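You operate a simulated robot arm through the tools that you are given. There is no shell and no other tool. Be economical: measure what you need, move in short steps, check, and stop when the job is done.

The job below is to be done with a simulated two-armed robot. You get a single attempt, and the scene is never put back.

Task
Move the table lamp's plug to the strip's other socket so that the lamp lights up.
Fine: console and lamp knob off before the plug moves; console stays off; lamp on and lit at the end. Where these are worked on the way, their far stop is far enough and under half their travel is too little: lamp knob.

Only the result counts: the job must be done as asked and must still hold three seconds after the hand-in. Knocking over, shifting, dropping, spilling or breaking anything else fails it.

Robot
Two 7-joint arms with two-finger parallel grippers on one trunk that stands fixed in place. Base frame: the origin is at the foot of the trunk, x ahead of it, y to its left, z up. Units: mm, degrees, N and s.
The left shoulder is at [65, 199, 1104], the right one opposite. With the tool pointing down near the work surface each hand reaches from about 280 to 720 mm from the base axis, measured 20 degrees to its own side. Payload 1.57 kg a hand.
The tool frame of a hand sits at the grasp point between the pads (the TCP): z along the fingers, y along the line on which they close. The tips reach 30 mm beyond it. The gripper opens to 110 mm. The fingers are 24 mm wide and 12 mm thick; the gripper's body (48 by 112 mm) begins 78 mm behind the TCP.
Orientation is that of the tool frame in the base frame, as a unit quaternion [x, y, z, w]. With the fingers straight down and closing along the base's y, the tool's x points along the base's -x, its y along +y and its z along -z.

Tools
- The arms move only by the tool apply_moves. It takes "left_commands", "right_commands" or both (then of equal length, played together; a hand with none holds still); each is a list that holds one entry, the list of rows, each a list of 7 numbers: the shift along the tool's x, y, z in mm, then the turn, a rotation vector about the tool's x, y, z in degrees, then the gripper command, from -1 (fully open) to 1 (shut), values between in proportion. In form: [[[tx, ty, tz, ax, ay, az, grip], ...]]. A call has 1 to 10 rows; each row shifts and turns the commanded pose from where the row before left it, along the tool's axes as they then stand. Each row takes 0.2 s and may step no farther than 50 mm and 8.6 degrees from the row before; otherwise, or with a gripper value out of range, the whole call is refused. A pose out of reach is approached as far as the arm can. The call stops where the force on the tool passes 40 N (or 10 N more than at its start, if that is more) or the arm is blocked; 0.2 s more then pass. The fingers move at their own pace (about 72 mm/s each) and stop on an object; they squeeze with about 26 N. The grip force told is the motor's: it shows also when the fingers shut on nothing. Time passes only in rows, and 0.2 s behind the last, so rows that do not move let the fingers close. The reply holds the time, the measured pose of the TCP, the force on the tool along the base axes, the opening and the grip force, in the units named above and with some noise, with the torque about the TCP (base axes, N m) and any sound that the robot's microphone picked up.
- Cameras (640 x 400 px; columns grow to the right, rows downward): "scene" is now at [98.3, -29, 1677]; the picture's right is [-0.47, -0.88, 0.00], its down [-0.75, 0.40, -0.52] and it looks along [0.46, -0.25, -0.85] (base axes); focal length 374 px, centre (320, 200). "left" rides on the left gripper at [70, -16, -141] in its tool frame; the picture's right is [0.23, 0.97, 0.00], its down [-0.85, 0.20, -0.48] and it looks along [-0.47, 0.11, 0.88] (tool axes); focal length 222 px, centre (320, 200). "right" rides on the right gripper at [70, 16, -141] in its tool frame; the picture's right is [-0.23, 0.97, 0.00], its down [-0.85, -0.20, -0.48] and it looks along [-0.47, -0.11, 0.88] (tool axes); focal length 222 px, centre (320, 200). There is no depth. A picture from a camera that has moved, and an enlarged one, comes with that camera's place and axes in the base frame and with its lens.
- grab_frame(camera): a new picture of that camera. It takes no simulated time.
- lift_body(by): slides the trunk up (or, below 0, down) by that many mm; the arms and the scene camera ride with it, the base frame stays. It gives what a move gives, with no picture.
- head_to(pan, tilt): turns the head with the scene camera to pan (to the left, within 86 degrees either way) and tilt (down, from -29 to 69), counted from straight ahead of the robot. It gives what a move gives.
- close_up(camera, box): a new picture of the part [left, top, right, bottom] of that camera's present view, enlarged. It takes no simulated time.
- sign_off(): hands the job in; it is judged then, once.

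Work in short steps. Places have to be worked out from the pictures, the camera data and where the tool is seen: move nearer, look again, correct. Check each grasp and each placing, and mend what went wrong. You have 120 turns and 74 pictures in all, those below and enlarged ones among them. Open the grippers and draw the arms clear of the work before you hand the job in, unless the task says otherwise; then end with one line.

The tools are called as name(argument=value, ...) on one line, values as JSON. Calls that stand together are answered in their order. apply_moves: Moves the arms, as the interface text tells. Its arguments: {"type":"object","properties":{"left_commands":{"type":"array","items":{"type":"array","items":{"type":"array","items":{"type":"number"}}}},"right_commands":{"type":"array","items":{"type":"array","items":{"type":"array","items":{"type":"number"}}}}},"required":[]} The other tools are called the same way: lift_body (by) slides the trunk up or down; head_to (pan, tilt) turns the head that bears the scene camera; grab_frame (camera) takes a picture; close_up (camera, box) takes an enlarged picture of a part of a camera's view; sign_off () hands the job in.

At the start:

```text
t: 0.0
left_tool_pos: [450.2, -21.5, 1151.3]
left_ee_rot: [0.0, 1.0, -0.001, -0.001]
left_wrist_force: [0.0, 0.3, 0.7]
left_moment: [-0.04, -0.01, -0.02]
left_width: 110.0
left_grasp_force: 0.2
right_tool_pos: [283.9, -391.9, 1135.0]
right_ee_rot: [-0.001, 1.0, -0.001, 0.0]
right_wrist_force: [-0.1, 0.4, 0.4]
right_moment: [-0.02, -0.01, 0.0]
right_width: 109.8
right_grasp_force: 0.1
trunk travel left (down, up): [-700.0, 290.0]
head pan, tilt: [-28.2, 58.5]
```

scene: 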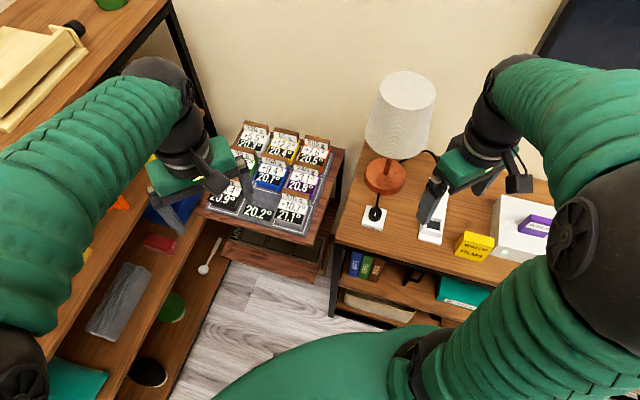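
right: 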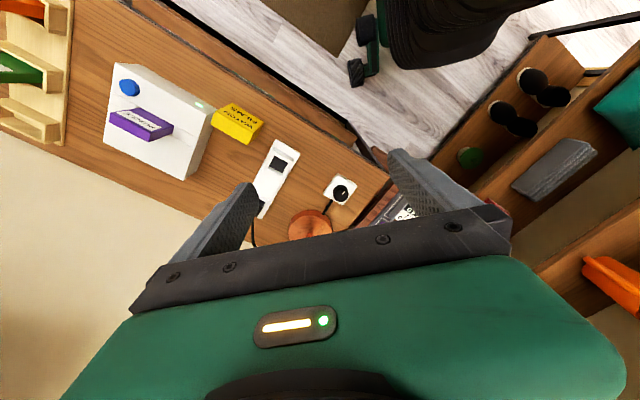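
left: 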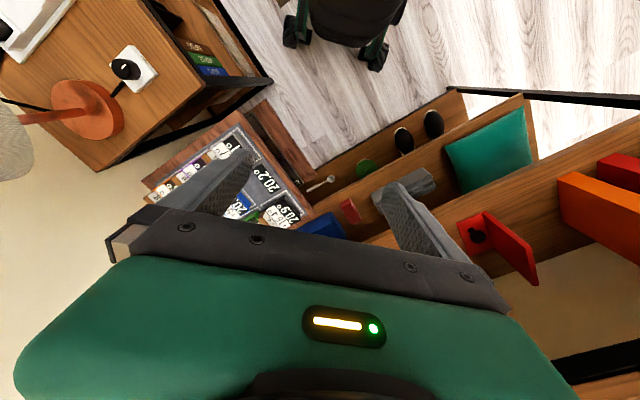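

The desk holds the lamp, a white square with a black knob, a strip and a white console box. I'll take enlarged looks to understand them.

close_up(camera="right", box=[90, 50, 390, 250])

close_up(camera="scene", box=[330, 60, 600, 290])

```text
2.00 times, centred on (240, 150) of right
camera zoom: at [215.1, -376.0, 1275.2], right [0.23, 0.97, 0.0], down [0.86, -0.2, 0.48], along [0.47, -0.11, -0.88], focal length 444 px, centre (480, 300)
```

zoom: 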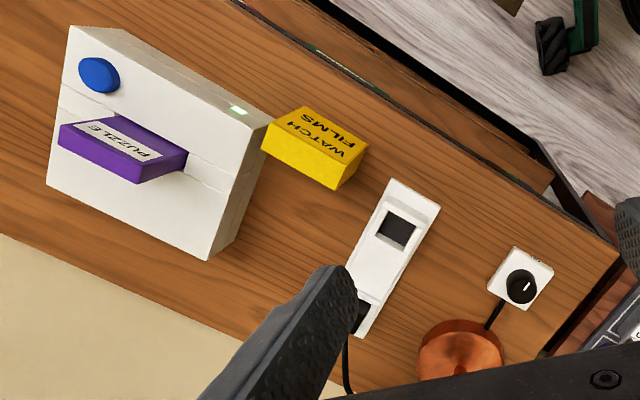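

```text
1.74 times, centred on (465, 175) of scene
camera zoom: at [98.3, -29.0, 1677.0], right [-0.47, -0.88, 0.0], down [-0.75, 0.4, -0.52], along [0.46, -0.25, -0.85], focal length 650 px, centre (68, 244)
```

zoom: 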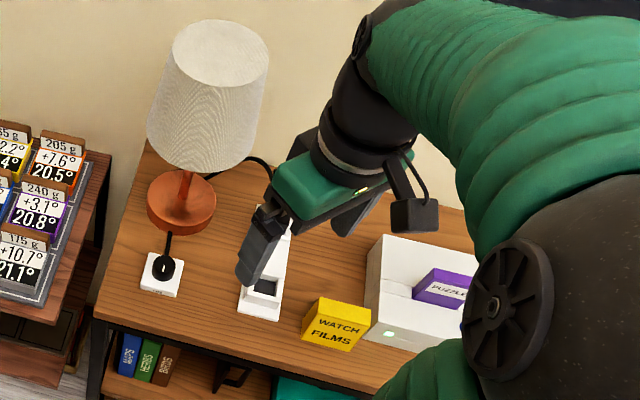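

The console (LED green, blue button) is far right, the strip with a visible socket mid-desk and the lamp knob on a small white box near (441,-383,846). The desk front is turned about 40°, so I'll yaw the right hand to match and shift it to look from above.

apply_moves(right_commands=[[[0, 0, 0, 0, 0, 8, -1], [0, 0, 0, 0, 0, 8, -1], [0, 0, 0, 0, 0, 8, -1], [0, 0, 0, 0, 0, 8, -1], [0, 0, 0, 0, 0, 8, -1], [3, -40, 0, 0, 0, 0, -1], [3, -40, 0, 0, 0, 0, -1], [2, -40, 0, 0, 0, 0, -1]]])

grab_frame(camera="right")

grab_frame(camera="scene")

```text
t: 1.8
left_tool_pos: [447.2, -23.7, 1152.5]
left_ee_rot: [0.0, 1.0, 0.002, 0.001]
left_wrist_force: [-1.1, -0.1, -0.7]
left_moment: [0.01, 0.03, 0.0]
left_width: 110.1
left_grasp_force: 0.0
right_tool_pos: [198.1, -483.0, 1136.8]
right_ee_rot: [0.342, 0.94, 0.0, 0.002]
right_wrist_force: [-0.1, 0.0, 0.2]
right_moment: [0.01, 0.01, -0.03]
right_width: 110.2
right_grasp_force: 0.0
trunk travel left (down, up): [-700.0, 290.0]
head pan, tilt: [-28.2, 58.5]
```

```text
68 pictures are left
camera right: at [155.5, -425.5, 1275.9], right [0.8, 0.6, 0.0], down [0.53, -0.7, 0.48], along [0.29, -0.38, -0.88], focal length 222 px, centre (320, 200)
```

right: 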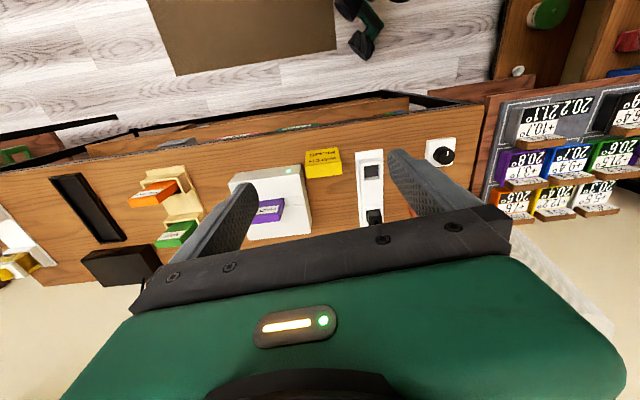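

```text
67 pictures are left
camera scene: at [97.9, -31.5, 1676.9], right [-0.47, -0.88, 0.0], down [-0.75, 0.4, -0.52], along [0.46, -0.25, -0.85], focal length 374 px, centre (320, 200)
```

scene: 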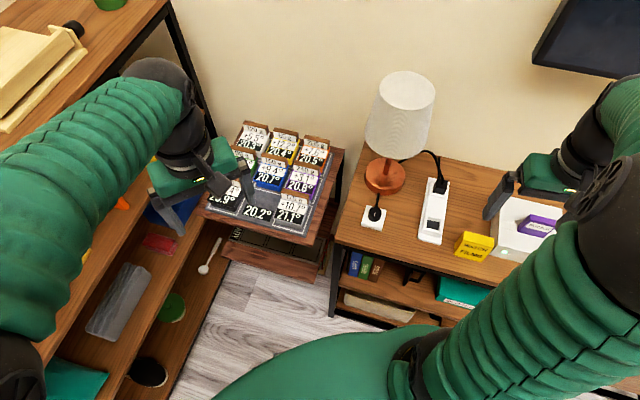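

Good views. Zoom into strip and plug, and console.

close_up(camera="scene", box=[350, 140, 480, 260])

close_up(camera="right", box=[220, 130, 470, 250])

```text
3.33 times, centred on (415, 200) of scene
camera zoom: at [97.9, -31.5, 1676.9], right [-0.47, -0.88, 0.0], down [-0.75, 0.4, -0.52], along [0.46, -0.25, -0.85], focal length 1246 px, centre (3, 200)
```

zoom: 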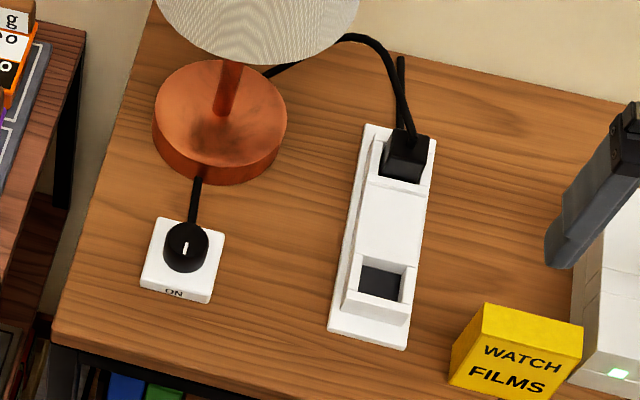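

```text
2.56 times, centred on (345, 190) of right
camera zoom: at [155.5, -425.5, 1275.9], right [0.8, 0.6, 0.0], down [0.53, -0.7, 0.48], along [0.29, -0.38, -0.88], focal length 569 px, centre (256, 226)
```

zoom: 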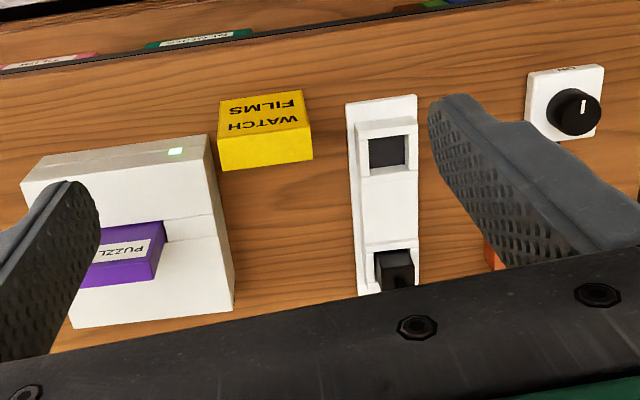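

The knob plate's "ON" label is on the robot's side. I'll bring the right hand in front of the knob (staying clear of the lampshade), tilted 20° back, and look closely.

apply_moves(right_commands=[[[0, 47, 20, 0, 0, 0, -1], [0, 47, 20, 0, 0, 0, -1], [0, 47, 20, 0, 0, 0, -1], [0, 47, 20, 0, 0, 0, -1], [0, 45, 20, 0, 0, 0, -1], [0, 0, 30, 0, -7, 0, -1], [0, 0, 30, 0, -7, 0, -1], [0, 0, 20, 0, -6, 0, -1]]])

grab_frame(camera="right")

close_up(camera="right", box=[240, 100, 440, 240])

```text
refused: row 1 steps farther than a row can; nothing moved
```

```text
64 pictures are left
camera right: at [155.5, -425.5, 1275.9], right [0.8, 0.6, 0.0], down [0.53, -0.7, 0.48], along [0.29, -0.38, -0.88], focal length 222 px, centre (320, 200)
```

right: 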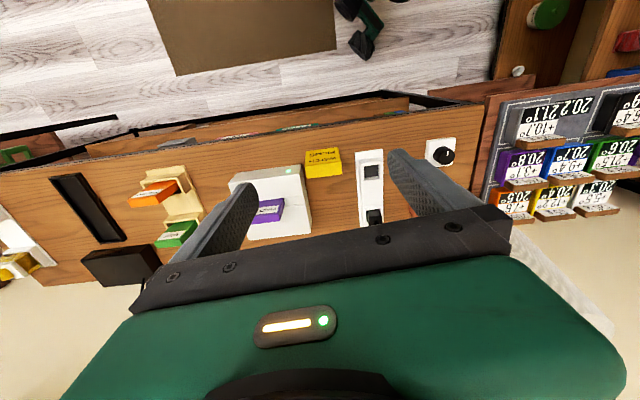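

```text
2.86 times, centred on (340, 170) of right
camera zoom: at [155.5, -425.5, 1275.9], right [0.8, 0.6, 0.0], down [0.53, -0.7, 0.48], along [0.29, -0.38, -0.88], focal length 635 px, centre (263, 286)
```

zoom: 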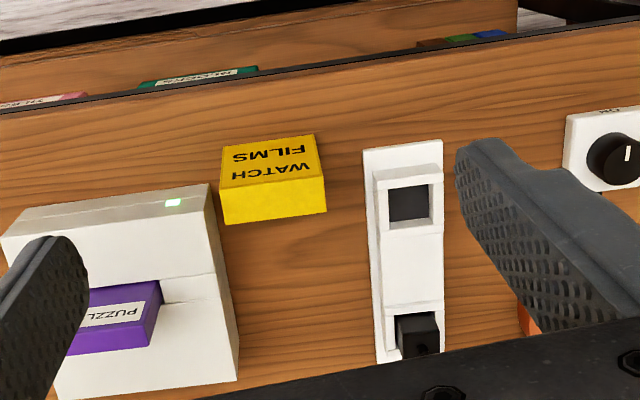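

The step was too long (51 mm); I'll resend with smaller rows.

apply_moves(right_commands=[[[0, 45, 18, 0, 0, 0, -1], [0, 45, 18, 0, 0, 0, -1], [0, 45, 18, 0, 0, 0, -1], [0, 45, 18, 0, 0, 0, -1], [0, 45, 18, 0, 0, 0, -1], [0, 8, 30, 0, -7, 0, -1], [0, 0, 30, 0, -7, 0, -1], [0, 0, 20, 0, -6, 0, -1]]])

```text
t: 3.6
left_tool_pos: [449.5, -21.9, 1152.8]
left_ee_rot: [-0.001, 1.0, 0.0, 0.0]
left_wrist_force: [0.2, -0.1, -0.8]
left_moment: [-0.05, 0.05, 0.04]
left_width: 110.2
left_grasp_force: 0.1
right_tool_pos: [366.2, -308.4, 964.4]
right_ee_rot: [0.337, 0.925, -0.06, 0.164]
right_wrist_force: [0.3, 0.1, 1.1]
right_moment: [0.02, -0.02, -0.01]
right_width: 109.9
right_grasp_force: 0.0
right hand out of reach, approached as far as the arm can: row 8
trunk travel left (down, up): [-700.0, 290.0]
head pan, tilt: [-28.2, 58.5]
```

Row 8 ran into a reach limit (arm cramped near the trunk). Look first.

grab_frame(camera="right")

close_up(camera="right", box=[240, 100, 440, 240])

```text
62 pictures are left
camera right: at [288.9, -223.5, 1073.3], right [0.79, 0.61, 0.08], down [0.36, -0.56, 0.74], along [0.49, -0.56, -0.67], focal length 222 px, centre (320, 200)
```

right: 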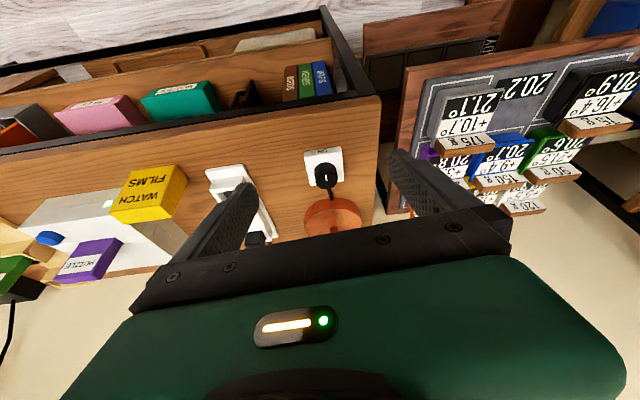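

```text
2.86 times, centred on (340, 170) of right
camera zoom: at [288.9, -223.5, 1073.3], right [0.79, 0.61, 0.08], down [0.36, -0.56, 0.74], along [0.49, -0.56, -0.67], focal length 635 px, centre (263, 286)
```

zoom: 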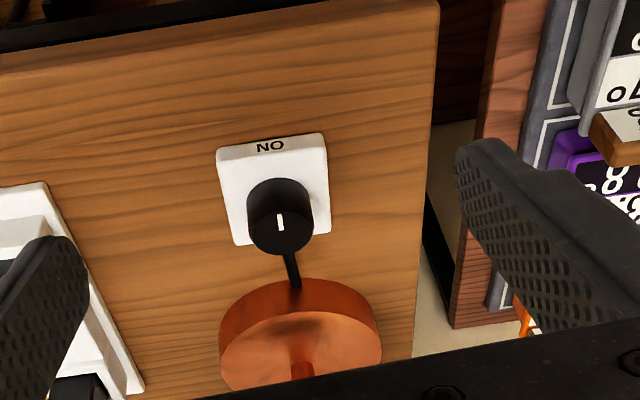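

The pointer is at "ON", knob top around (444,-382,838). The arm is cramped, so I raise the trunk 150 mm for elbow room.

lift_body(by=150)

```text
t: 5.3
left_tool_pos: [445.9, -22.7, 1302.9]
left_ee_rot: [-0.001, 1.0, 0.0, 0.001]
left_wrist_force: [0.3, -0.2, -0.4]
left_moment: [0.02, 0.02, -0.01]
left_width: 110.1
left_grasp_force: 0.1
right_tool_pos: [363.5, -309.0, 1116.4]
right_ee_rot: [0.337, 0.925, -0.06, 0.163]
right_wrist_force: [0.4, -0.1, 0.0]
right_moment: [0.0, -0.03, -0.02]
right_width: 110.1
right_grasp_force: 0.0
trunk travel left (down, up): [-850.0, 140.0]
head pan, tilt: [-28.2, 58.5]
```

Now descend along the tilted tool axis to a hover 80 mm short of the knob.

apply_moves(right_commands=[[[-1.3, -1, 40, 0, 0, 0, -1], [-1.3, -1, 40, 0, 0, 0, -1], [-1.3, -1, 40, 0, 0, 0, -1], [-1.3, -1, 40, 0, 0, 0, -0.5], [-1.3, 0, 43, 0, 0, 0, -0.3]]])

grab_frame(camera="right")

```text
t: 6.5
left_tool_pos: [448.6, -22.5, 1302.2]
left_ee_rot: [0.0, 1.0, 0.0, 0.0]
left_wrist_force: [0.0, 0.0, -0.4]
left_moment: [0.0, 0.03, -0.02]
left_width: 110.1
left_grasp_force: 0.2
right_tool_pos: [420.2, -362.2, 926.5]
right_ee_rot: [0.337, 0.925, -0.059, 0.163]
right_wrist_force: [0.3, 0.5, -0.5]
right_moment: [0.0, 0.0, 0.0]
right_width: 71.4
right_grasp_force: 0.1
trunk travel left (down, up): [-850.0, 140.0]
head pan, tilt: [-28.2, 58.5]
```

```text
60 pictures are left
camera right: at [344.5, -276.3, 1035.0], right [0.79, 0.61, 0.08], down [0.36, -0.56, 0.74], along [0.5, -0.56, -0.67], focal length 222 px, centre (320, 200)
```

right: 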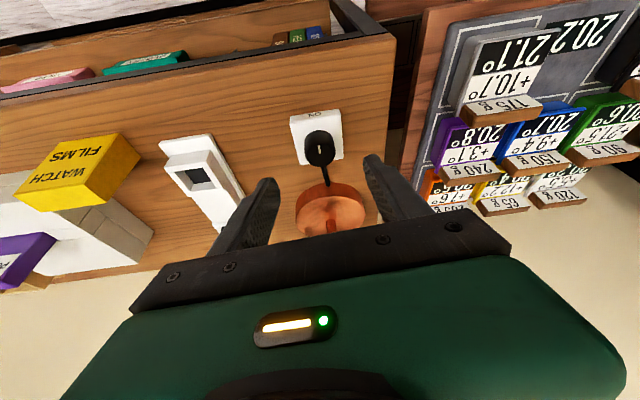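

The projected grasp axis (col 320, row ~154) nearly hits the knob. Zoom to refine.

close_up(camera="right", box=[270, 100, 370, 200])

```text
4.00 times, centred on (320, 150) of right
camera zoom: at [344.5, -276.3, 1035.0], right [0.79, 0.61, 0.08], down [0.36, -0.56, 0.74], along [0.5, -0.56, -0.67], focal length 888 px, centre (320, 400)
```

zoom: 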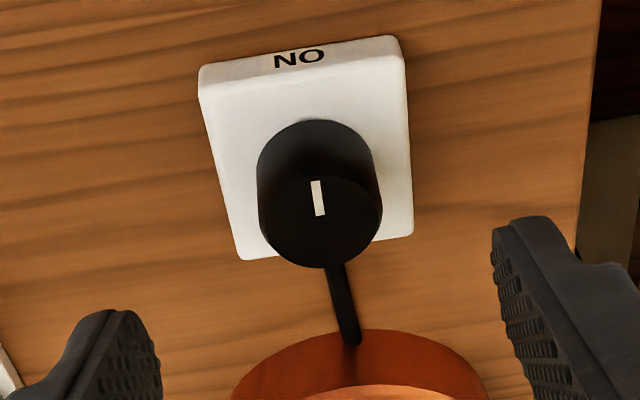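

Knob is ~33 mm wide, ~22 tall, pointer at ON, centred on the tool axis ~90 mm ahead. Advance 74 mm and close.

apply_moves(right_commands=[[[0, 0, 30, 0, 0, 0, -0.3], [0, 0, 30, 0, 0, 0, -0.3], [0, 0, 14, 0, 0, 0, -0.3], [0, 0, 0, 0, 0, 0, 1], [0, 0, 0, 0, 0, 0, 1], [0, 0, 0, 0, 0, 0, 1]]])

close_up(camera="right", box=[240, 120, 400, 240])

```text
t: 8.0
left_tool_pos: [447.9, -21.2, 1302.2]
left_ee_rot: [0.0, 1.0, 0.0, 0.001]
left_wrist_force: [0.1, -0.1, -0.8]
left_moment: [-0.02, 0.0, -0.01]
left_width: 109.8
left_grasp_force: 0.1
right_tool_pos: [439.8, -375.7, 857.3]
right_ee_rot: [0.336, 0.926, -0.059, 0.163]
right_wrist_force: [0.2, 1.7, -0.4]
right_moment: [-0.51, -0.08, -0.02]
right_width: 33.7
right_grasp_force: 41.4
trunk travel left (down, up): [-850.0, 140.0]
head pan, tilt: [-28.2, 58.5]
```

```text
3.33 times, centred on (320, 180) of right
camera zoom: at [362.5, -291.0, 966.1], right [0.79, 0.61, 0.08], down [0.36, -0.56, 0.74], along [0.5, -0.56, -0.67], focal length 740 px, centre (320, 267)
```

zoom: 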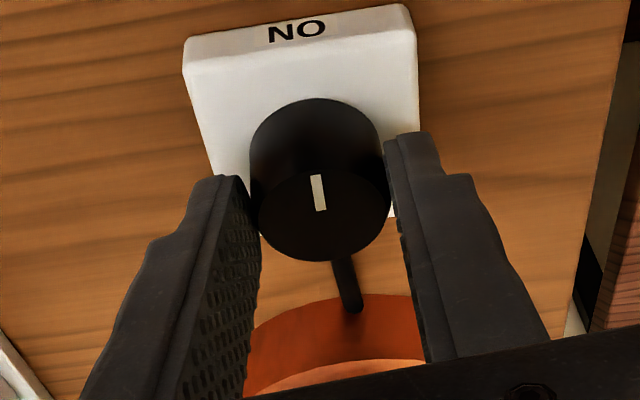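

Grip holds the knob (33.7 mm). I try a small counter-clockwise turn (10°) and read the torque.

apply_moves(right_commands=[[[0, -0.5, 0, -1.7, 0, -4.7, 1], [0, -0.5, 0, -1.7, 0, -4.7, 1]]])

close_up(camera="right", box=[240, 120, 400, 240])

```text
t: 8.6
left_tool_pos: [447.2, -22.0, 1303.3]
left_ee_rot: [-0.001, 1.0, 0.0, 0.001]
left_wrist_force: [0.2, 0.4, -1.2]
left_moment: [-0.04, 0.0, -0.01]
left_width: 110.2
left_grasp_force: 0.1
right_tool_pos: [436.7, -376.9, 856.9]
right_ee_rot: [0.253, 0.952, -0.044, 0.168]
right_wrist_force: [0.8, 0.6, 0.4]
right_moment: [-0.04, 0.25, -0.61]
right_width: 33.7
right_grasp_force: 41.4
trunk travel left (down, up): [-850.0, 140.0]
head pan, tilt: [-28.2, 58.5]
```

```text
3.33 times, centred on (320, 180) of right
camera zoom: at [347.7, -307.1, 966.1], right [0.67, 0.74, 0.08], down [0.46, -0.49, 0.74], along [0.59, -0.46, -0.67], focal length 740 px, centre (320, 267)
```

zoom: 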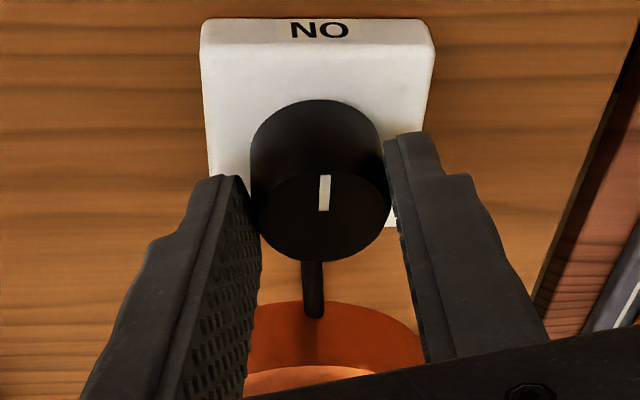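

The knob stayed while the fingers slipped (torque 0.6): that's a stop. Turn the other way, clockwise.

apply_moves(right_commands=[[[0, 0.7, 0, 2.75, 0, 7.5, 1], [0, 0.7, 0, 2.75, 0, 7.5, 1], [0, 0.7, 0, 2.75, 0, 7.5, 1], [0, 0.7, 0, 2.75, 0, 7.5, 1], [0, 0.7, 0, 2.75, 0, 7.5, 1]]])

close_up(camera="right", box=[240, 120, 400, 240])

```text
t: 9.8
left_tool_pos: [448.7, -20.4, 1302.1]
left_ee_rot: [-0.001, 1.0, 0.0, 0.0]
left_wrist_force: [-0.3, 0.0, -0.6]
left_moment: [-0.01, -0.01, 0.02]
left_width: 110.2
left_grasp_force: 0.1
right_tool_pos: [442.2, -373.5, 858.4]
right_ee_rot: [0.565, 0.806, -0.102, 0.142]
right_wrist_force: [9.6, 7.9, 0.8]
right_moment: [0.2, -0.37, 0.09]
right_width: 33.4
right_grasp_force: 41.7
trunk travel left (down, up): [-850.0, 140.0]
head pan, tilt: [-28.2, 58.5]
```

```text
3.33 times, centred on (320, 180) of right
camera zoom: at [419.5, -260.9, 965.8], right [0.99, 0.13, 0.08], down [0.03, -0.67, 0.74], along [0.15, -0.73, -0.66], focal length 740 px, centre (320, 267)
```

zoom: 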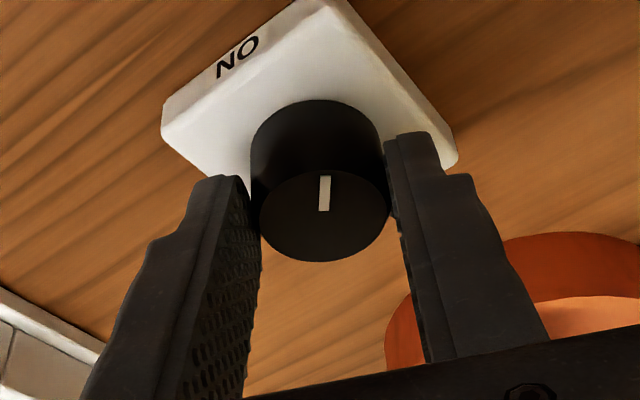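

The knob turns with the fingers now (~40°). Continue clockwise toward the off stop.

apply_moves(right_commands=[[[0, 0.5, 0, 2.75, 0, 7.5, 1], [0, 0.5, 0, 2.75, 0, 7.5, 1], [0, 0.5, 0, 2.75, 0, 7.5, 1]]])

close_up(camera="right", box=[240, 120, 400, 240])

```text
t: 10.6
left_tool_pos: [450.4, -20.4, 1302.2]
left_ee_rot: [0.0, 1.0, -0.001, -0.001]
left_wrist_force: [0.0, -0.1, 0.4]
left_moment: [-0.01, -0.01, 0.02]
left_width: 109.9
left_grasp_force: 0.1
right_tool_pos: [446.0, -373.7, 858.3]
right_ee_rot: [0.72, 0.672, -0.127, 0.119]
right_wrist_force: [18.4, 14.7, -2.0]
right_moment: [-0.32, -0.97, 0.16]
right_width: 33.6
right_grasp_force: 41.6
trunk travel left (down, up): [-850.0, 140.0]
head pan, tilt: [-28.2, 58.5]
```

```text
3.33 times, centred on (320, 180) of right
camera zoom: at [470.8, -260.3, 965.8], right [0.96, -0.28, 0.08], down [-0.24, -0.62, 0.74], along [-0.16, -0.73, -0.66], focal length 740 px, centre (320, 267)
```

zoom: 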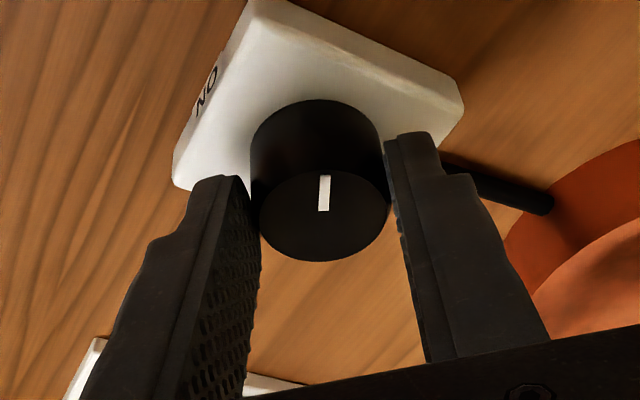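

~64° turned; the knob pushes the tool sideways (~23 N), so I ease the hand in +x/+y to relieve before continuing.

apply_moves(right_commands=[[[1.5, 1.5, 0, 0, 0, 0, 1], [0, 0, 0, 0, 0, 0, 1]]])

```text
t: 11.2
left_tool_pos: [449.1, -20.2, 1302.2]
left_ee_rot: [0.0, 1.0, -0.001, 0.0]
left_wrist_force: [0.3, 0.9, -0.4]
left_moment: [-0.04, -0.01, 0.01]
left_width: 109.9
left_grasp_force: 0.1
right_tool_pos: [446.0, -372.5, 857.8]
right_ee_rot: [0.72, 0.671, -0.129, 0.119]
right_wrist_force: [18.9, 10.2, 7.7]
right_moment: [1.16, -0.98, 0.14]
right_width: 33.9
right_grasp_force: 41.4
trunk travel left (down, up): [-850.0, 140.0]
head pan, tilt: [-28.2, 58.5]
```

apply_moves(right_commands=[[[0, 3, 0.5, 0, 0, 0, 1], [0, 0, 0, 0, 0, 0, 1]]])

```text
t: 11.8
left_tool_pos: [447.2, -19.2, 1302.7]
left_ee_rot: [0.001, 1.0, 0.0, 0.001]
left_wrist_force: [0.3, 0.2, 0.2]
left_moment: [-0.01, 0.01, 0.01]
left_width: 110.2
left_grasp_force: 0.0
right_tool_pos: [447.1, -372.5, 856.9]
right_ee_rot: [0.719, 0.672, -0.13, 0.119]
right_wrist_force: [11.6, 10.6, 16.0]
right_moment: [0.01, -0.27, 0.03]
right_width: 33.5
right_grasp_force: 41.2
trunk travel left (down, up): [-850.0, 140.0]
head pan, tilt: [-28.2, 58.5]
```

I'll release to relieve all strain and look at how far the knob got.

apply_moves(right_commands=[[[0, 0, 0, 0, 0, 0, 0], [0, 0, 0, 0, 0, 0, 0]]])

close_up(camera="right", box=[240, 120, 400, 240])

```text
t: 12.3
left_tool_pos: [447.8, -21.5, 1302.6]
left_ee_rot: [-0.001, 1.0, 0.0, 0.001]
left_wrist_force: [-0.2, -0.4, -0.3]
left_moment: [0.01, -0.01, -0.02]
left_width: 110.1
left_grasp_force: 0.1
right_tool_pos: [445.2, -374.2, 855.8]
right_ee_rot: [0.719, 0.673, -0.128, 0.117]
right_wrist_force: [0.5, 0.4, 0.0]
right_moment: [0.03, 0.0, 0.01]
right_width: 54.6
right_grasp_force: 0.1
trunk travel left (down, up): [-850.0, 140.0]
head pan, tilt: [-28.2, 58.5]
```

```text
3.33 times, centred on (320, 180) of right
camera zoom: at [470.8, -262.0, 964.2], right [0.96, -0.28, 0.07], down [-0.24, -0.62, 0.74], along [-0.16, -0.73, -0.66], focal length 740 px, centre (320, 267)
```

zoom: 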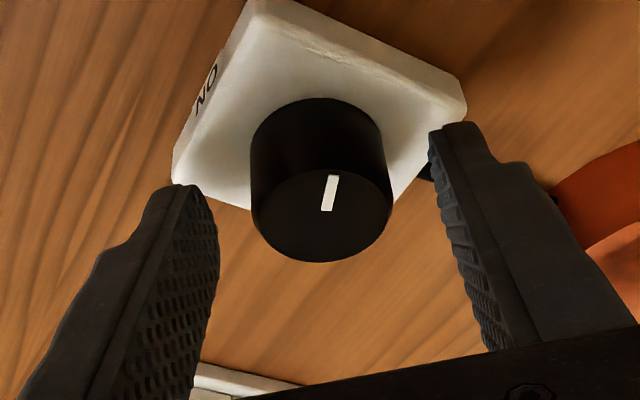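

Knob free and about 70° past ON. Rotate the open fingers back and regrasp for another clockwise stroke.

apply_moves(right_commands=[[[0, -0.77, 0, -2.75, 0, -7.5, 0], [0, -0.77, 0, -2.75, 0, -7.5, 0], [0, -0.77, 0, -2.75, 0, -7.5, 0], [0, -0.77, 0, -2.75, 0, -7.5, 0], [0, -0.77, 0, -2.75, 0, -7.5, 0], [0, -0.77, 0, -2.75, 0, -7.5, 0], [0, -0.77, 0, -2.75, 0, -7.5, 0], [0, -0.77, 0, -2.75, 0, -7.5, 0]]])

close_up(camera="right", box=[240, 120, 400, 240])

```text
t: 14.2
left_tool_pos: [446.0, -23.0, 1302.6]
left_ee_rot: [0.0, 1.0, 0.0, 0.001]
left_wrist_force: [-0.3, 0.2, 0.6]
left_moment: [0.01, 0.02, 0.02]
left_width: 110.0
left_grasp_force: 0.1
right_tool_pos: [441.0, -375.7, 857.1]
right_ee_rot: [0.253, 0.952, -0.044, 0.169]
right_wrist_force: [1.0, 0.3, 0.2]
right_moment: [-0.03, 0.01, -0.01]
right_width: 54.7
right_grasp_force: 0.0
trunk travel left (down, up): [-850.0, 140.0]
head pan, tilt: [-28.2, 58.5]
```

```text
3.33 times, centred on (320, 180) of right
camera zoom: at [350.2, -306.5, 964.9], right [0.67, 0.74, 0.08], down [0.46, -0.49, 0.74], along [0.59, -0.46, -0.67], focal length 740 px, centre (320, 267)
```

zoom: 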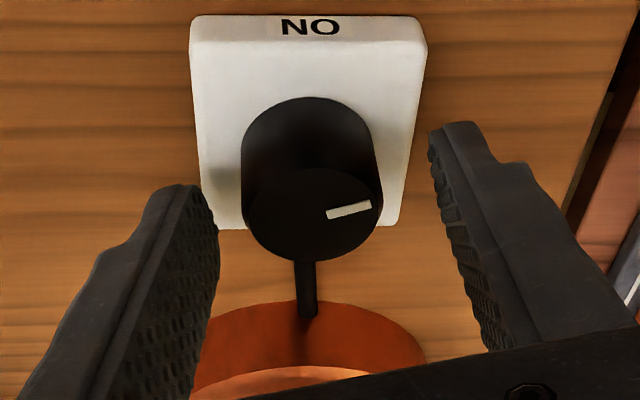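

Pointer now ~75° past ON. Recentre 1.5 mm, close and continue clockwise.

apply_moves(right_commands=[[[0, -1.5, 0, 0, 0, 0, 0], [0, 0, 0, 0, 0, 0, 1], [0, 0, 0, 0, 0, 0, 1], [0, 0.8, 0, 2.75, 0, 7.5, 1], [0, 0.8, 0, 2.75, 0, 7.5, 1], [0, 0.8, 0, 2.75, 0, 7.5, 1]]])

close_up(camera="right", box=[240, 120, 400, 240])

```text
t: 15.6
left_tool_pos: [446.6, -22.7, 1303.5]
left_ee_rot: [0.0, 1.0, 0.0, 0.001]
left_wrist_force: [0.3, -0.6, 0.0]
left_moment: [-0.03, -0.02, -0.02]
left_width: 110.2
left_grasp_force: 0.0
right_tool_pos: [441.8, -374.2, 856.4]
right_ee_rot: [0.448, 0.877, -0.079, 0.155]
right_wrist_force: [-0.6, -0.8, 0.0]
right_moment: [-0.2, -0.08, 0.42]
right_width: 33.2
right_grasp_force: 41.3
trunk travel left (down, up): [-850.0, 140.0]
head pan, tilt: [-28.2, 58.5]
```

```text
3.33 times, centred on (320, 180) of right
camera zoom: at [388.1, -274.5, 964.9], right [0.91, 0.4, 0.08], down [0.22, -0.63, 0.74], along [0.35, -0.66, -0.67], focal length 740 px, centre (320, 267)
```

zoom: 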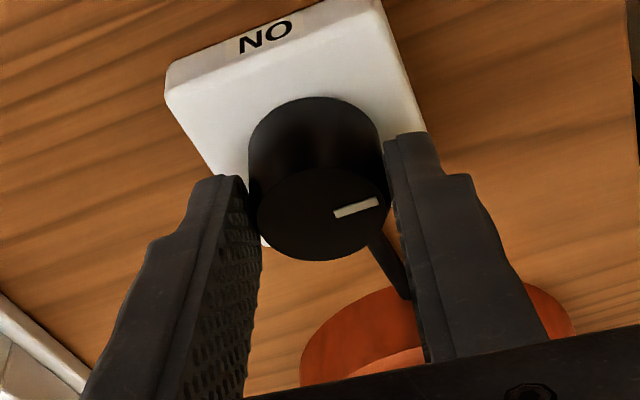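

Torque rose to 0.42; maybe near the stop. Turn a bit more and see whether the knob follows.

apply_moves(right_commands=[[[0, 0.8, 0, 2.75, 0, 7.5, 1], [0, 0.8, 0, 2.75, 0, 7.5, 1]]])

close_up(camera="right", box=[240, 120, 400, 240])

```text
t: 16.1
left_tool_pos: [446.7, -21.9, 1302.8]
left_ee_rot: [-0.001, 1.0, 0.0, 0.001]
left_wrist_force: [-0.4, 0.4, -0.5]
left_moment: [-0.01, 0.03, -0.03]
left_width: 110.0
left_grasp_force: 0.1
right_tool_pos: [443.4, -374.7, 856.1]
right_ee_rot: [0.565, 0.807, -0.101, 0.141]
right_wrist_force: [0.2, -0.2, -1.1]
right_moment: [-0.32, -0.13, 0.29]
right_width: 33.6
right_grasp_force: 41.3
trunk travel left (down, up): [-850.0, 140.0]
head pan, tilt: [-28.2, 58.5]
```

```text
3.33 times, centred on (320, 180) of right
camera zoom: at [420.3, -262.2, 964.7], right [0.99, 0.13, 0.07], down [0.03, -0.67, 0.74], along [0.15, -0.73, -0.67], focal length 740 px, centre (320, 267)
```

zoom: 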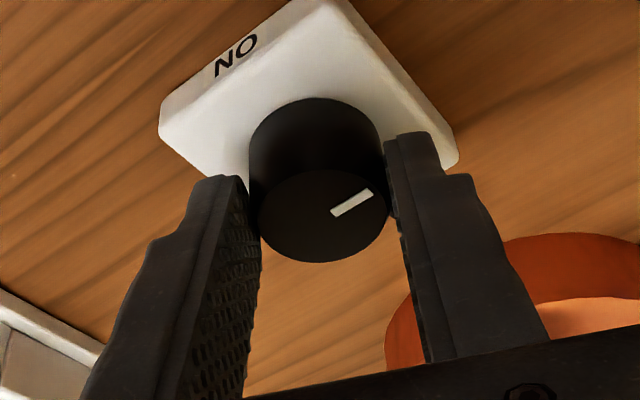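

The fingers now slip while the pointer stays at ~90° from ON: off stop reached. Release and back out.

apply_moves(right_commands=[[[0, 0, 0, 0, 0, 0, -0.3], [0, 0, 0, 0, 0, 0, -0.3], [0, 0, -30, 0, 0, 0, -0.3], [0, 0, -45, 0, 0, 0, -0.3], [0, 0, -45, -2.75, 0, -7.5, -0.3], [0, 0, -45, -2.75, 0, -7.5, -0.3], [0, 0, -20, -2.75, 0, -7.5, -0.3], [0, 0, 0, -2.75, 0, -7.5, -0.3], [0, 0, 0, -2.75, 0, -7.5, -0.3]]])

grab_frame(camera="scene")

```text
t: 18.1
left_tool_pos: [446.6, -22.9, 1302.2]
left_ee_rot: [0.0, 1.0, 0.002, 0.001]
left_wrist_force: [-0.5, -0.3, -0.1]
left_moment: [-0.01, -0.02, 0.0]
left_width: 110.1
left_grasp_force: 0.1
right_tool_pos: [417.0, -318.4, 1029.8]
right_ee_rot: [0.254, 0.951, -0.045, 0.168]
right_wrist_force: [0.5, -0.4, -0.5]
right_moment: [0.02, -0.04, -0.01]
right_width: 71.3
right_grasp_force: 0.0
trunk travel left (down, up): [-850.0, 140.0]
head pan, tilt: [-28.2, 58.5]
```

```text
50 pictures are left
camera scene: at [100.1, -30.3, 1826.9], right [-0.47, -0.88, 0.0], down [-0.75, 0.4, -0.52], along [0.46, -0.25, -0.85], focal length 374 px, centre (320, 200)
```

scene: 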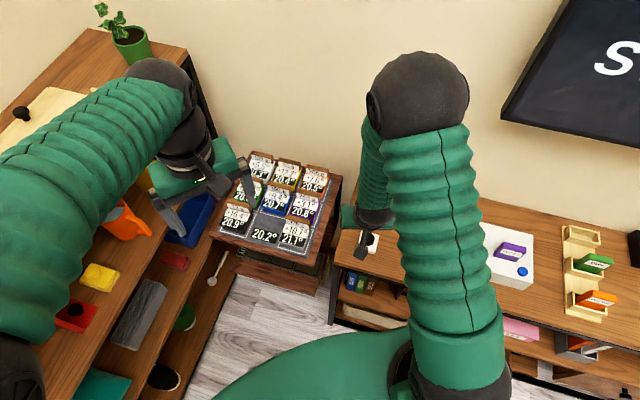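

The console's blue button shows at (522,271). Zoom there.

close_up(camera="scene", box=[470, 210, 610, 310])

head_to(pan=-60, tilt=50)

grab_frame(camera="scene")

```text
4.00 times, centred on (540, 260) of scene
camera zoom: at [100.1, -30.3, 1826.9], right [-0.47, -0.88, 0.0], down [-0.75, 0.4, -0.52], along [0.46, -0.25, -0.85], focal length 1495 px, centre (-560, -40)
```

zoom: 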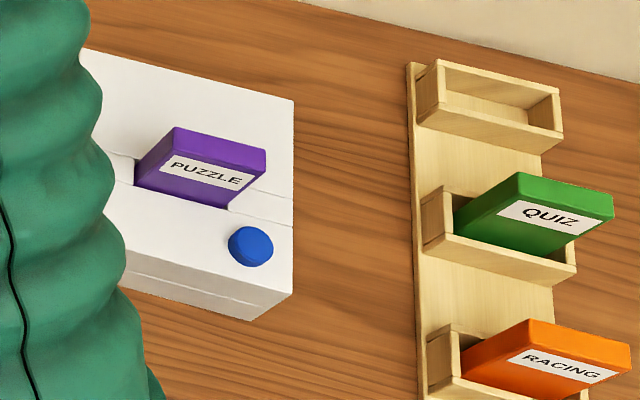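

```text
t: 19.1
left_tool_pos: [446.9, -21.4, 1302.8]
left_ee_rot: [0.0, 1.0, 0.0, 0.001]
left_wrist_force: [-0.1, -0.7, -0.5]
left_moment: [0.0, 0.0, 0.0]
left_width: 110.0
left_grasp_force: 0.1
right_tool_pos: [417.6, -317.5, 1031.1]
right_ee_rot: [0.254, 0.951, -0.045, 0.168]
right_wrist_force: [-0.3, 0.2, 0.3]
right_moment: [-0.02, 0.0, 0.0]
right_width: 71.7
right_grasp_force: 0.0
trunk travel left (down, up): [-850.0, 140.0]
head pan, tilt: [-60.0, 50.0]
```

```text
48 pictures are left
camera scene: at [78.3, -63.2, 1837.9], right [-0.87, -0.5, 0.01], down [-0.39, 0.66, -0.64], along [0.32, -0.56, -0.77], focal length 374 px, centre (320, 200)
```

scene: 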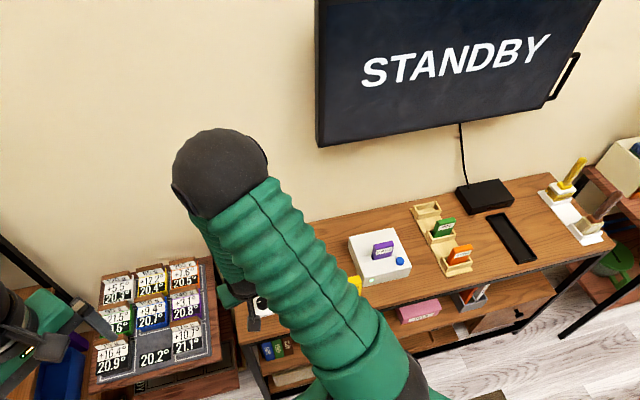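

The TV shows "STANDBY". I need to know whether the console is on; zoom on its LED and button.

close_up(camera="scene", box=[335, 220, 435, 290])

close_up(camera="scene", box=[410, 100, 630, 280])

```text
5.71 times, centred on (385, 255) of scene
camera zoom: at [78.3, -63.2, 1837.9], right [-0.87, -0.5, 0.01], down [-0.39, 0.66, -0.64], along [0.32, -0.56, -0.77], focal length 2136 px, centre (-51, -114)
```

zoom: 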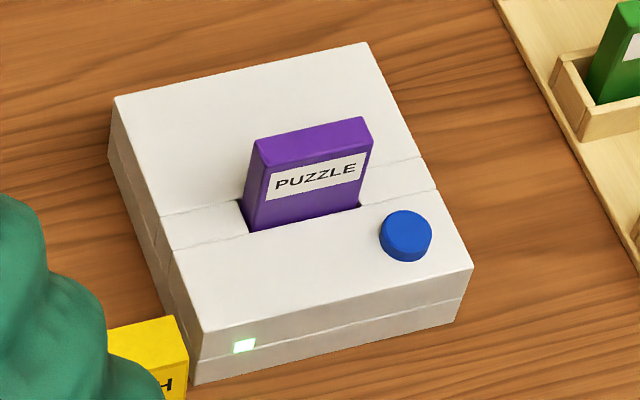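

```text
2.22 times, centred on (520, 190) of scene
camera zoom: at [78.3, -63.2, 1837.9], right [-0.87, -0.5, 0.01], down [-0.39, 0.66, -0.64], along [0.32, -0.56, -0.77], focal length 831 px, centre (-124, 222)
```

zoom: 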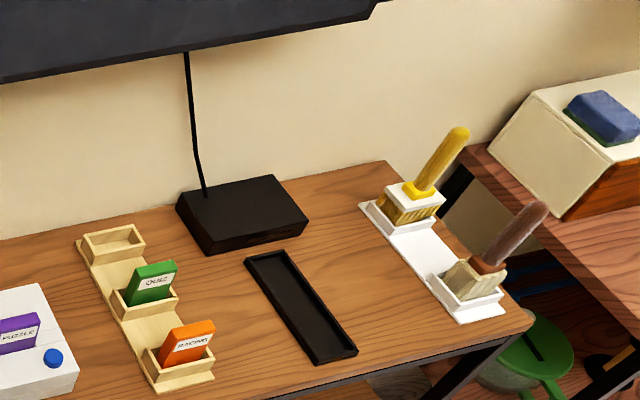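

LED is lit, so the console is on; button top is near (160,-681,870). Turn the hand to yaw -60 with fingers shut, then travel to a hover above the button.

apply_moves(right_commands=[[[0, 0, -10, 2.75, 0, 7.5, 1], [0, 0, 0, 2.75, 0, 7.5, 1], [0, 0, 0, 2.75, 0, 7.5, 1], [0, 0, 0, 2.1, 0, 5.6, 1]]])

apply_moves(right_commands=[[[-10, -40.4, 8, 0, 0, 0, 1], [-14, -40.4, 8, 0, 0, 0, 1], [-14, -40.4, 8, 0, 0, 0, 1], [-14, -40.4, 8, 0, 0, 0, 1], [-14, -40.4, 10, 0, 0, 0, 1], [-14, -40.4, 10, 0, 0, 0, 1], [-14, -40.4, 10, 0, 0, 0, 1], [-14, -40.4, 10, 0, 0, 0, 1], [-14, -40.4, 10, 0, 0, 0, 1], [-14, -40.4, 10, 0, 0, 0, 1]]])

grab_frame(camera="right")

grab_frame(camera="scene")

```text
t: 20.1
left_tool_pos: [446.4, -21.5, 1303.0]
left_ee_rot: [0.0, 1.0, 0.0, 0.001]
left_wrist_force: [0.3, 0.4, 0.2]
left_moment: [0.0, 0.0, 0.02]
left_width: 110.0
left_grasp_force: 0.1
right_tool_pos: [415.3, -315.9, 1040.2]
right_ee_rot: [0.493, 0.853, -0.087, 0.15]
right_wrist_force: [0.0, 0.1, 0.2]
right_moment: [0.01, -0.03, 0.0]
right_width: 0.0
right_grasp_force: 21.8
trunk travel left (down, up): [-850.0, 140.0]
head pan, tilt: [-60.0, 50.0]
```

```text
t: 22.3
left_tool_pos: [444.5, -23.9, 1303.1]
left_ee_rot: [0.0, 1.0, 0.001, 0.003]
left_wrist_force: [0.0, 0.6, 0.6]
left_moment: [0.03, -0.01, -0.01]
left_width: 109.8
left_grasp_force: 0.1
right_tool_pos: [142.2, -658.0, 999.8]
right_ee_rot: [0.492, 0.853, -0.087, 0.151]
right_wrist_force: [0.3, 0.2, 0.6]
right_moment: [0.05, -0.04, -0.04]
right_width: 0.2
right_grasp_force: 20.7
trunk travel left (down, up): [-850.0, 140.0]
head pan, tilt: [-60.0, 50.0]
```

```text
45 pictures are left
camera right: at [100.1, -552.2, 1108.6], right [0.95, 0.3, 0.08], down [0.15, -0.65, 0.74], along [0.28, -0.69, -0.67], focal length 222 px, centre (320, 200)
```

right: 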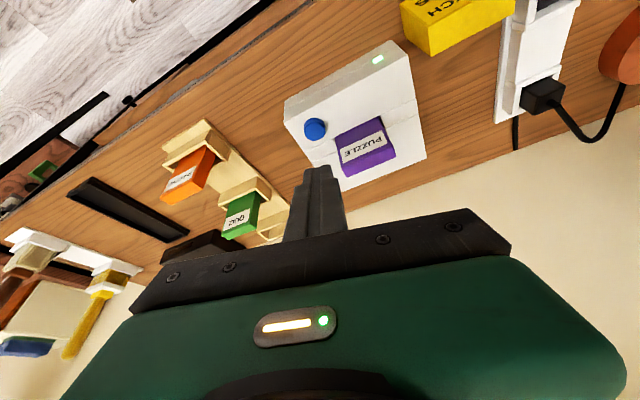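

```text
44 pictures are left
camera scene: at [73.4, -67.5, 1838.0], right [-0.87, -0.5, 0.0], down [-0.38, 0.66, -0.64], along [0.32, -0.56, -0.77], focal length 374 px, centre (320, 200)
```

scene: 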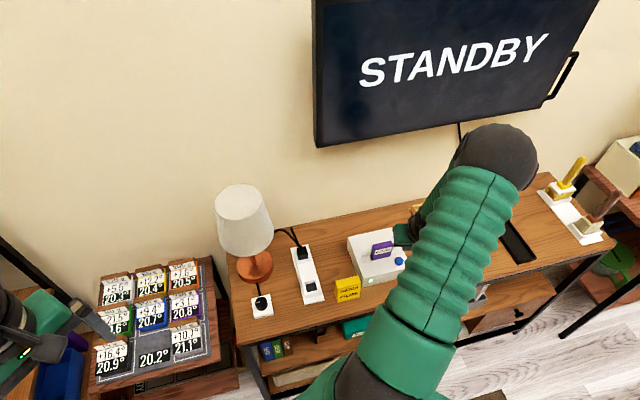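

Button located at about (157,-682,870) from both views; tip axis will go there. Approach to ~15 mm above.

apply_moves(right_commands=[[[4, 0.5, 43, 0, 0, 0, 1], [4, 0.5, 43, 0, 0, 0, 1]]])

close_up(camera="right", box=[240, 100, 400, 220])

```text
t: 22.9
left_tool_pos: [447.4, -24.0, 1303.5]
left_ee_rot: [0.0, 1.0, 0.002, 0.001]
left_wrist_force: [0.1, 0.0, 0.9]
left_moment: [0.01, 0.0, -0.01]
left_width: 110.0
left_grasp_force: 0.1
right_tool_pos: [157.3, -676.7, 914.9]
right_ee_rot: [0.491, 0.854, -0.086, 0.149]
right_wrist_force: [0.1, 0.3, -0.7]
right_moment: [-0.03, -0.01, 0.0]
right_width: 0.0
right_grasp_force: 21.4
trunk travel left (down, up): [-850.0, 140.0]
head pan, tilt: [-60.0, 50.0]
```

```text
3.33 times, centred on (320, 160) of right
camera zoom: at [113.7, -570.4, 1023.4], right [0.95, 0.3, 0.08], down [0.15, -0.65, 0.74], along [0.28, -0.69, -0.67], focal length 740 px, centre (320, 333)
```

zoom: 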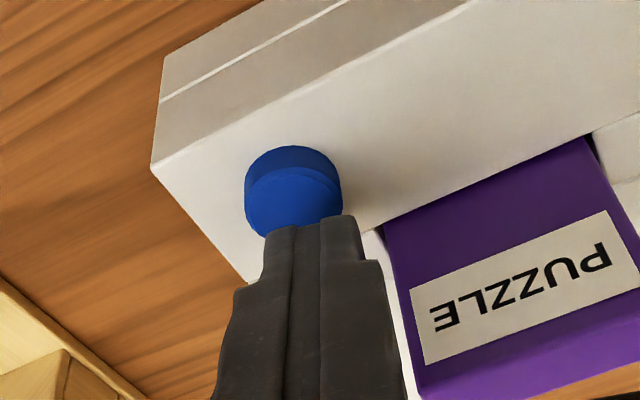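

Tip is ~5 mm too far toward the cartridge; shift 5.6 mm away, then lower straight down in small steps, watching the force.

apply_moves(right_commands=[[[0, -5.6, 0, 0, 0, 0, 1], [2.05, 0, 5.64, 0, 0, 0, 1], [1.4, 0, 3.8, 0, 0, 0, 1], [0.7, 0, 1.9, 0, 0, 0, 1], [0.7, 0, 1.9, 0, 0, 0, 1]]])

close_up(camera="right", box=[240, 100, 400, 220])

```text
t: 24.1
left_tool_pos: [446.8, -23.2, 1303.4]
left_ee_rot: [0.0, 1.0, 0.0, 0.001]
left_wrist_force: [-0.1, -0.8, -0.1]
left_moment: [-0.02, 0.04, -0.01]
left_width: 110.1
left_grasp_force: 0.0
right_tool_pos: [151.6, -677.8, 903.1]
right_ee_rot: [0.492, 0.853, -0.088, 0.15]
right_wrist_force: [-0.1, 0.3, 0.2]
right_moment: [-0.03, -0.01, 0.05]
right_width: 0.0
right_grasp_force: 21.6
trunk travel left (down, up): [-850.0, 140.0]
head pan, tilt: [-60.0, 50.0]
```

```text
3.33 times, centred on (320, 160) of right
camera zoom: at [109.0, -571.9, 1011.0], right [0.95, 0.3, 0.08], down [0.15, -0.65, 0.74], along [0.27, -0.69, -0.67], focal length 740 px, centre (320, 333)
```

zoom: 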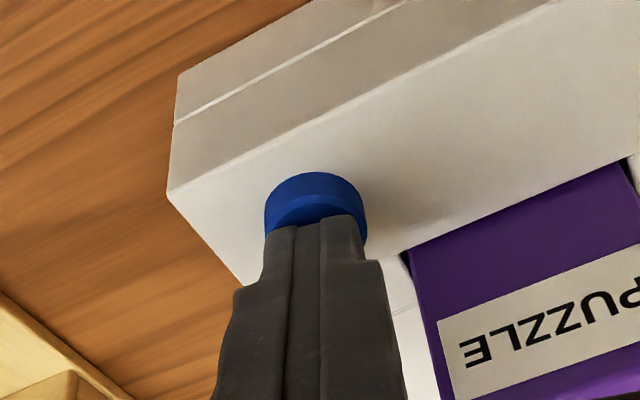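

Centred on the button, no contact yet. Continue down in 2 mm rows.

apply_moves(right_commands=[[[0.7, 0, 1.9, 0, 0, 0, 1], [0.7, 0, 1.9, 0, 0, 0, 1], [0.7, 0, 1.9, 0, 0, 0, 1]]])

```text
t: 24.9
left_tool_pos: [446.0, -22.3, 1302.9]
left_ee_rot: [0.0, 1.0, 0.0, 0.001]
left_wrist_force: [0.0, -0.5, -0.1]
left_moment: [-0.01, 0.02, -0.03]
left_width: 109.8
left_grasp_force: 0.0
right_tool_pos: [151.5, -678.8, 898.3]
right_ee_rot: [0.492, 0.853, -0.088, 0.15]
right_wrist_force: [-0.7, -1.2, 6.1]
right_moment: [-0.07, 0.03, -0.03]
right_width: 0.0
right_grasp_force: 21.3
trunk travel left (down, up): [-850.0, 140.0]
head pan, tilt: [-60.0, 50.0]
heard: click
```

A click at 6 N. Back up and check the LED.

apply_moves(right_commands=[[[-2.05, 0, -5.64, 0, 0, 0, 1], [-7, 0, -19, 0, 0, 0, 1], [-14, 0, -38, 0, 0, 0, 1]]])

grab_frame(camera="right")

grab_frame(camera="scene")

```text
t: 25.7
left_tool_pos: [446.6, -20.8, 1302.4]
left_ee_rot: [0.0, 1.0, 0.0, 0.001]
left_wrist_force: [-0.3, -0.2, 0.0]
left_moment: [0.01, -0.03, 0.0]
left_width: 109.6
left_grasp_force: 0.1
right_tool_pos: [151.5, -675.3, 963.8]
right_ee_rot: [0.492, 0.853, -0.087, 0.15]
right_wrist_force: [-0.2, 0.2, 0.6]
right_moment: [-0.03, 0.0, 0.04]
right_width: 0.0
right_grasp_force: 21.4
trunk travel left (down, up): [-850.0, 140.0]
head pan, tilt: [-60.0, 50.0]
```

```text
41 pictures are left
camera right: at [109.4, -569.8, 1072.0], right [0.95, 0.3, 0.08], down [0.15, -0.65, 0.74], along [0.28, -0.69, -0.67], focal length 222 px, centre (320, 200)
```

right: 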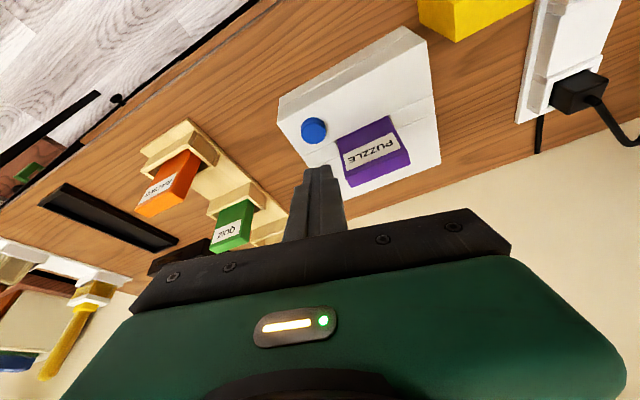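

```text
40 pictures are left
camera scene: at [75.8, -63.6, 1837.9], right [-0.87, -0.5, 0.0], down [-0.39, 0.66, -0.64], along [0.32, -0.56, -0.77], focal length 374 px, centre (320, 200)
```

scene: 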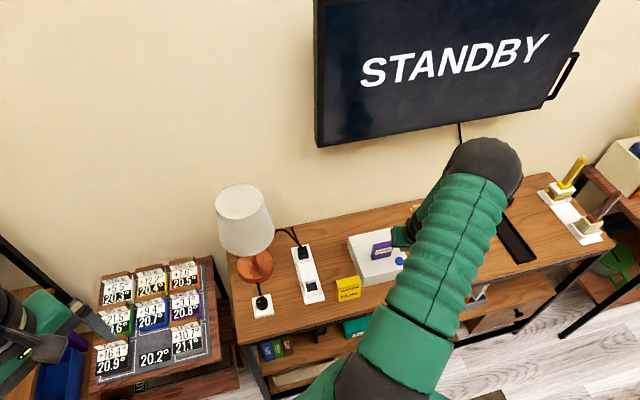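

LED is off: console off. Now examine strip and plug.

close_up(camera="scene", box=[230, 210, 350, 320])

```text
3.64 times, centred on (290, 265) of scene
camera zoom: at [75.8, -63.6, 1837.9], right [-0.87, -0.5, 0.0], down [-0.39, 0.66, -0.64], along [0.32, -0.56, -0.77], focal length 1359 px, centre (429, -36)
```

zoom: 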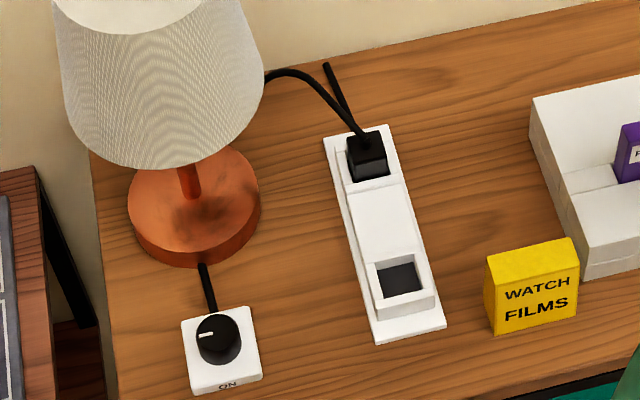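

Knob points 90° from ON. I'll bring the right hand over the strip, yaw -45 matching its axis, for a close look at plug and free socket.

apply_moves(right_commands=[[[-13.7, 0, -37.6, 0, 0, 0, -1], [0, 0, 0, -2.6, 0, -7, -1], [0, 0, 0, -2.6, 0, -7, -1], [-6, 44, 5, 0, 0, 0, -1], [-6, 44, 5, 0, 0, 0, -1], [-6, 44, 5, 0, 0, 0, -1], [-6, 44, 5, 0, 0, 0, -1], [-6, 44, 7, 0, 0, 0, -1], [-6, 44, 7, 0, 0, 0, -1]]])

grab_frame(camera="right")

```text
t: 27.7
left_tool_pos: [448.0, -20.7, 1301.5]
left_ee_rot: [0.0, 1.0, -0.001, 0.0]
left_wrist_force: [-0.6, 0.0, -0.4]
left_moment: [0.04, 0.04, -0.05]
left_width: 110.0
left_grasp_force: 0.1
right_tool_pos: [370.4, -520.3, 984.8]
right_ee_rot: [0.377, 0.91, -0.068, 0.16]
right_wrist_force: [0.6, -0.5, 0.0]
right_moment: [-0.02, 0.03, -0.06]
right_width: 110.0
right_grasp_force: 0.0
trunk travel left (down, up): [-850.0, 140.0]
head pan, tilt: [-60.0, 50.0]
```

```text
38 pictures are left
camera right: at [303.7, -429.7, 1093.1], right [0.84, 0.54, 0.08], down [0.31, -0.59, 0.74], along [0.44, -0.6, -0.67], focal length 222 px, centre (320, 200)
```

right: 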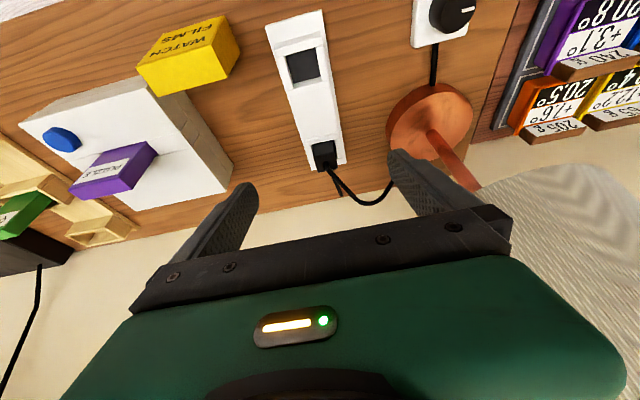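

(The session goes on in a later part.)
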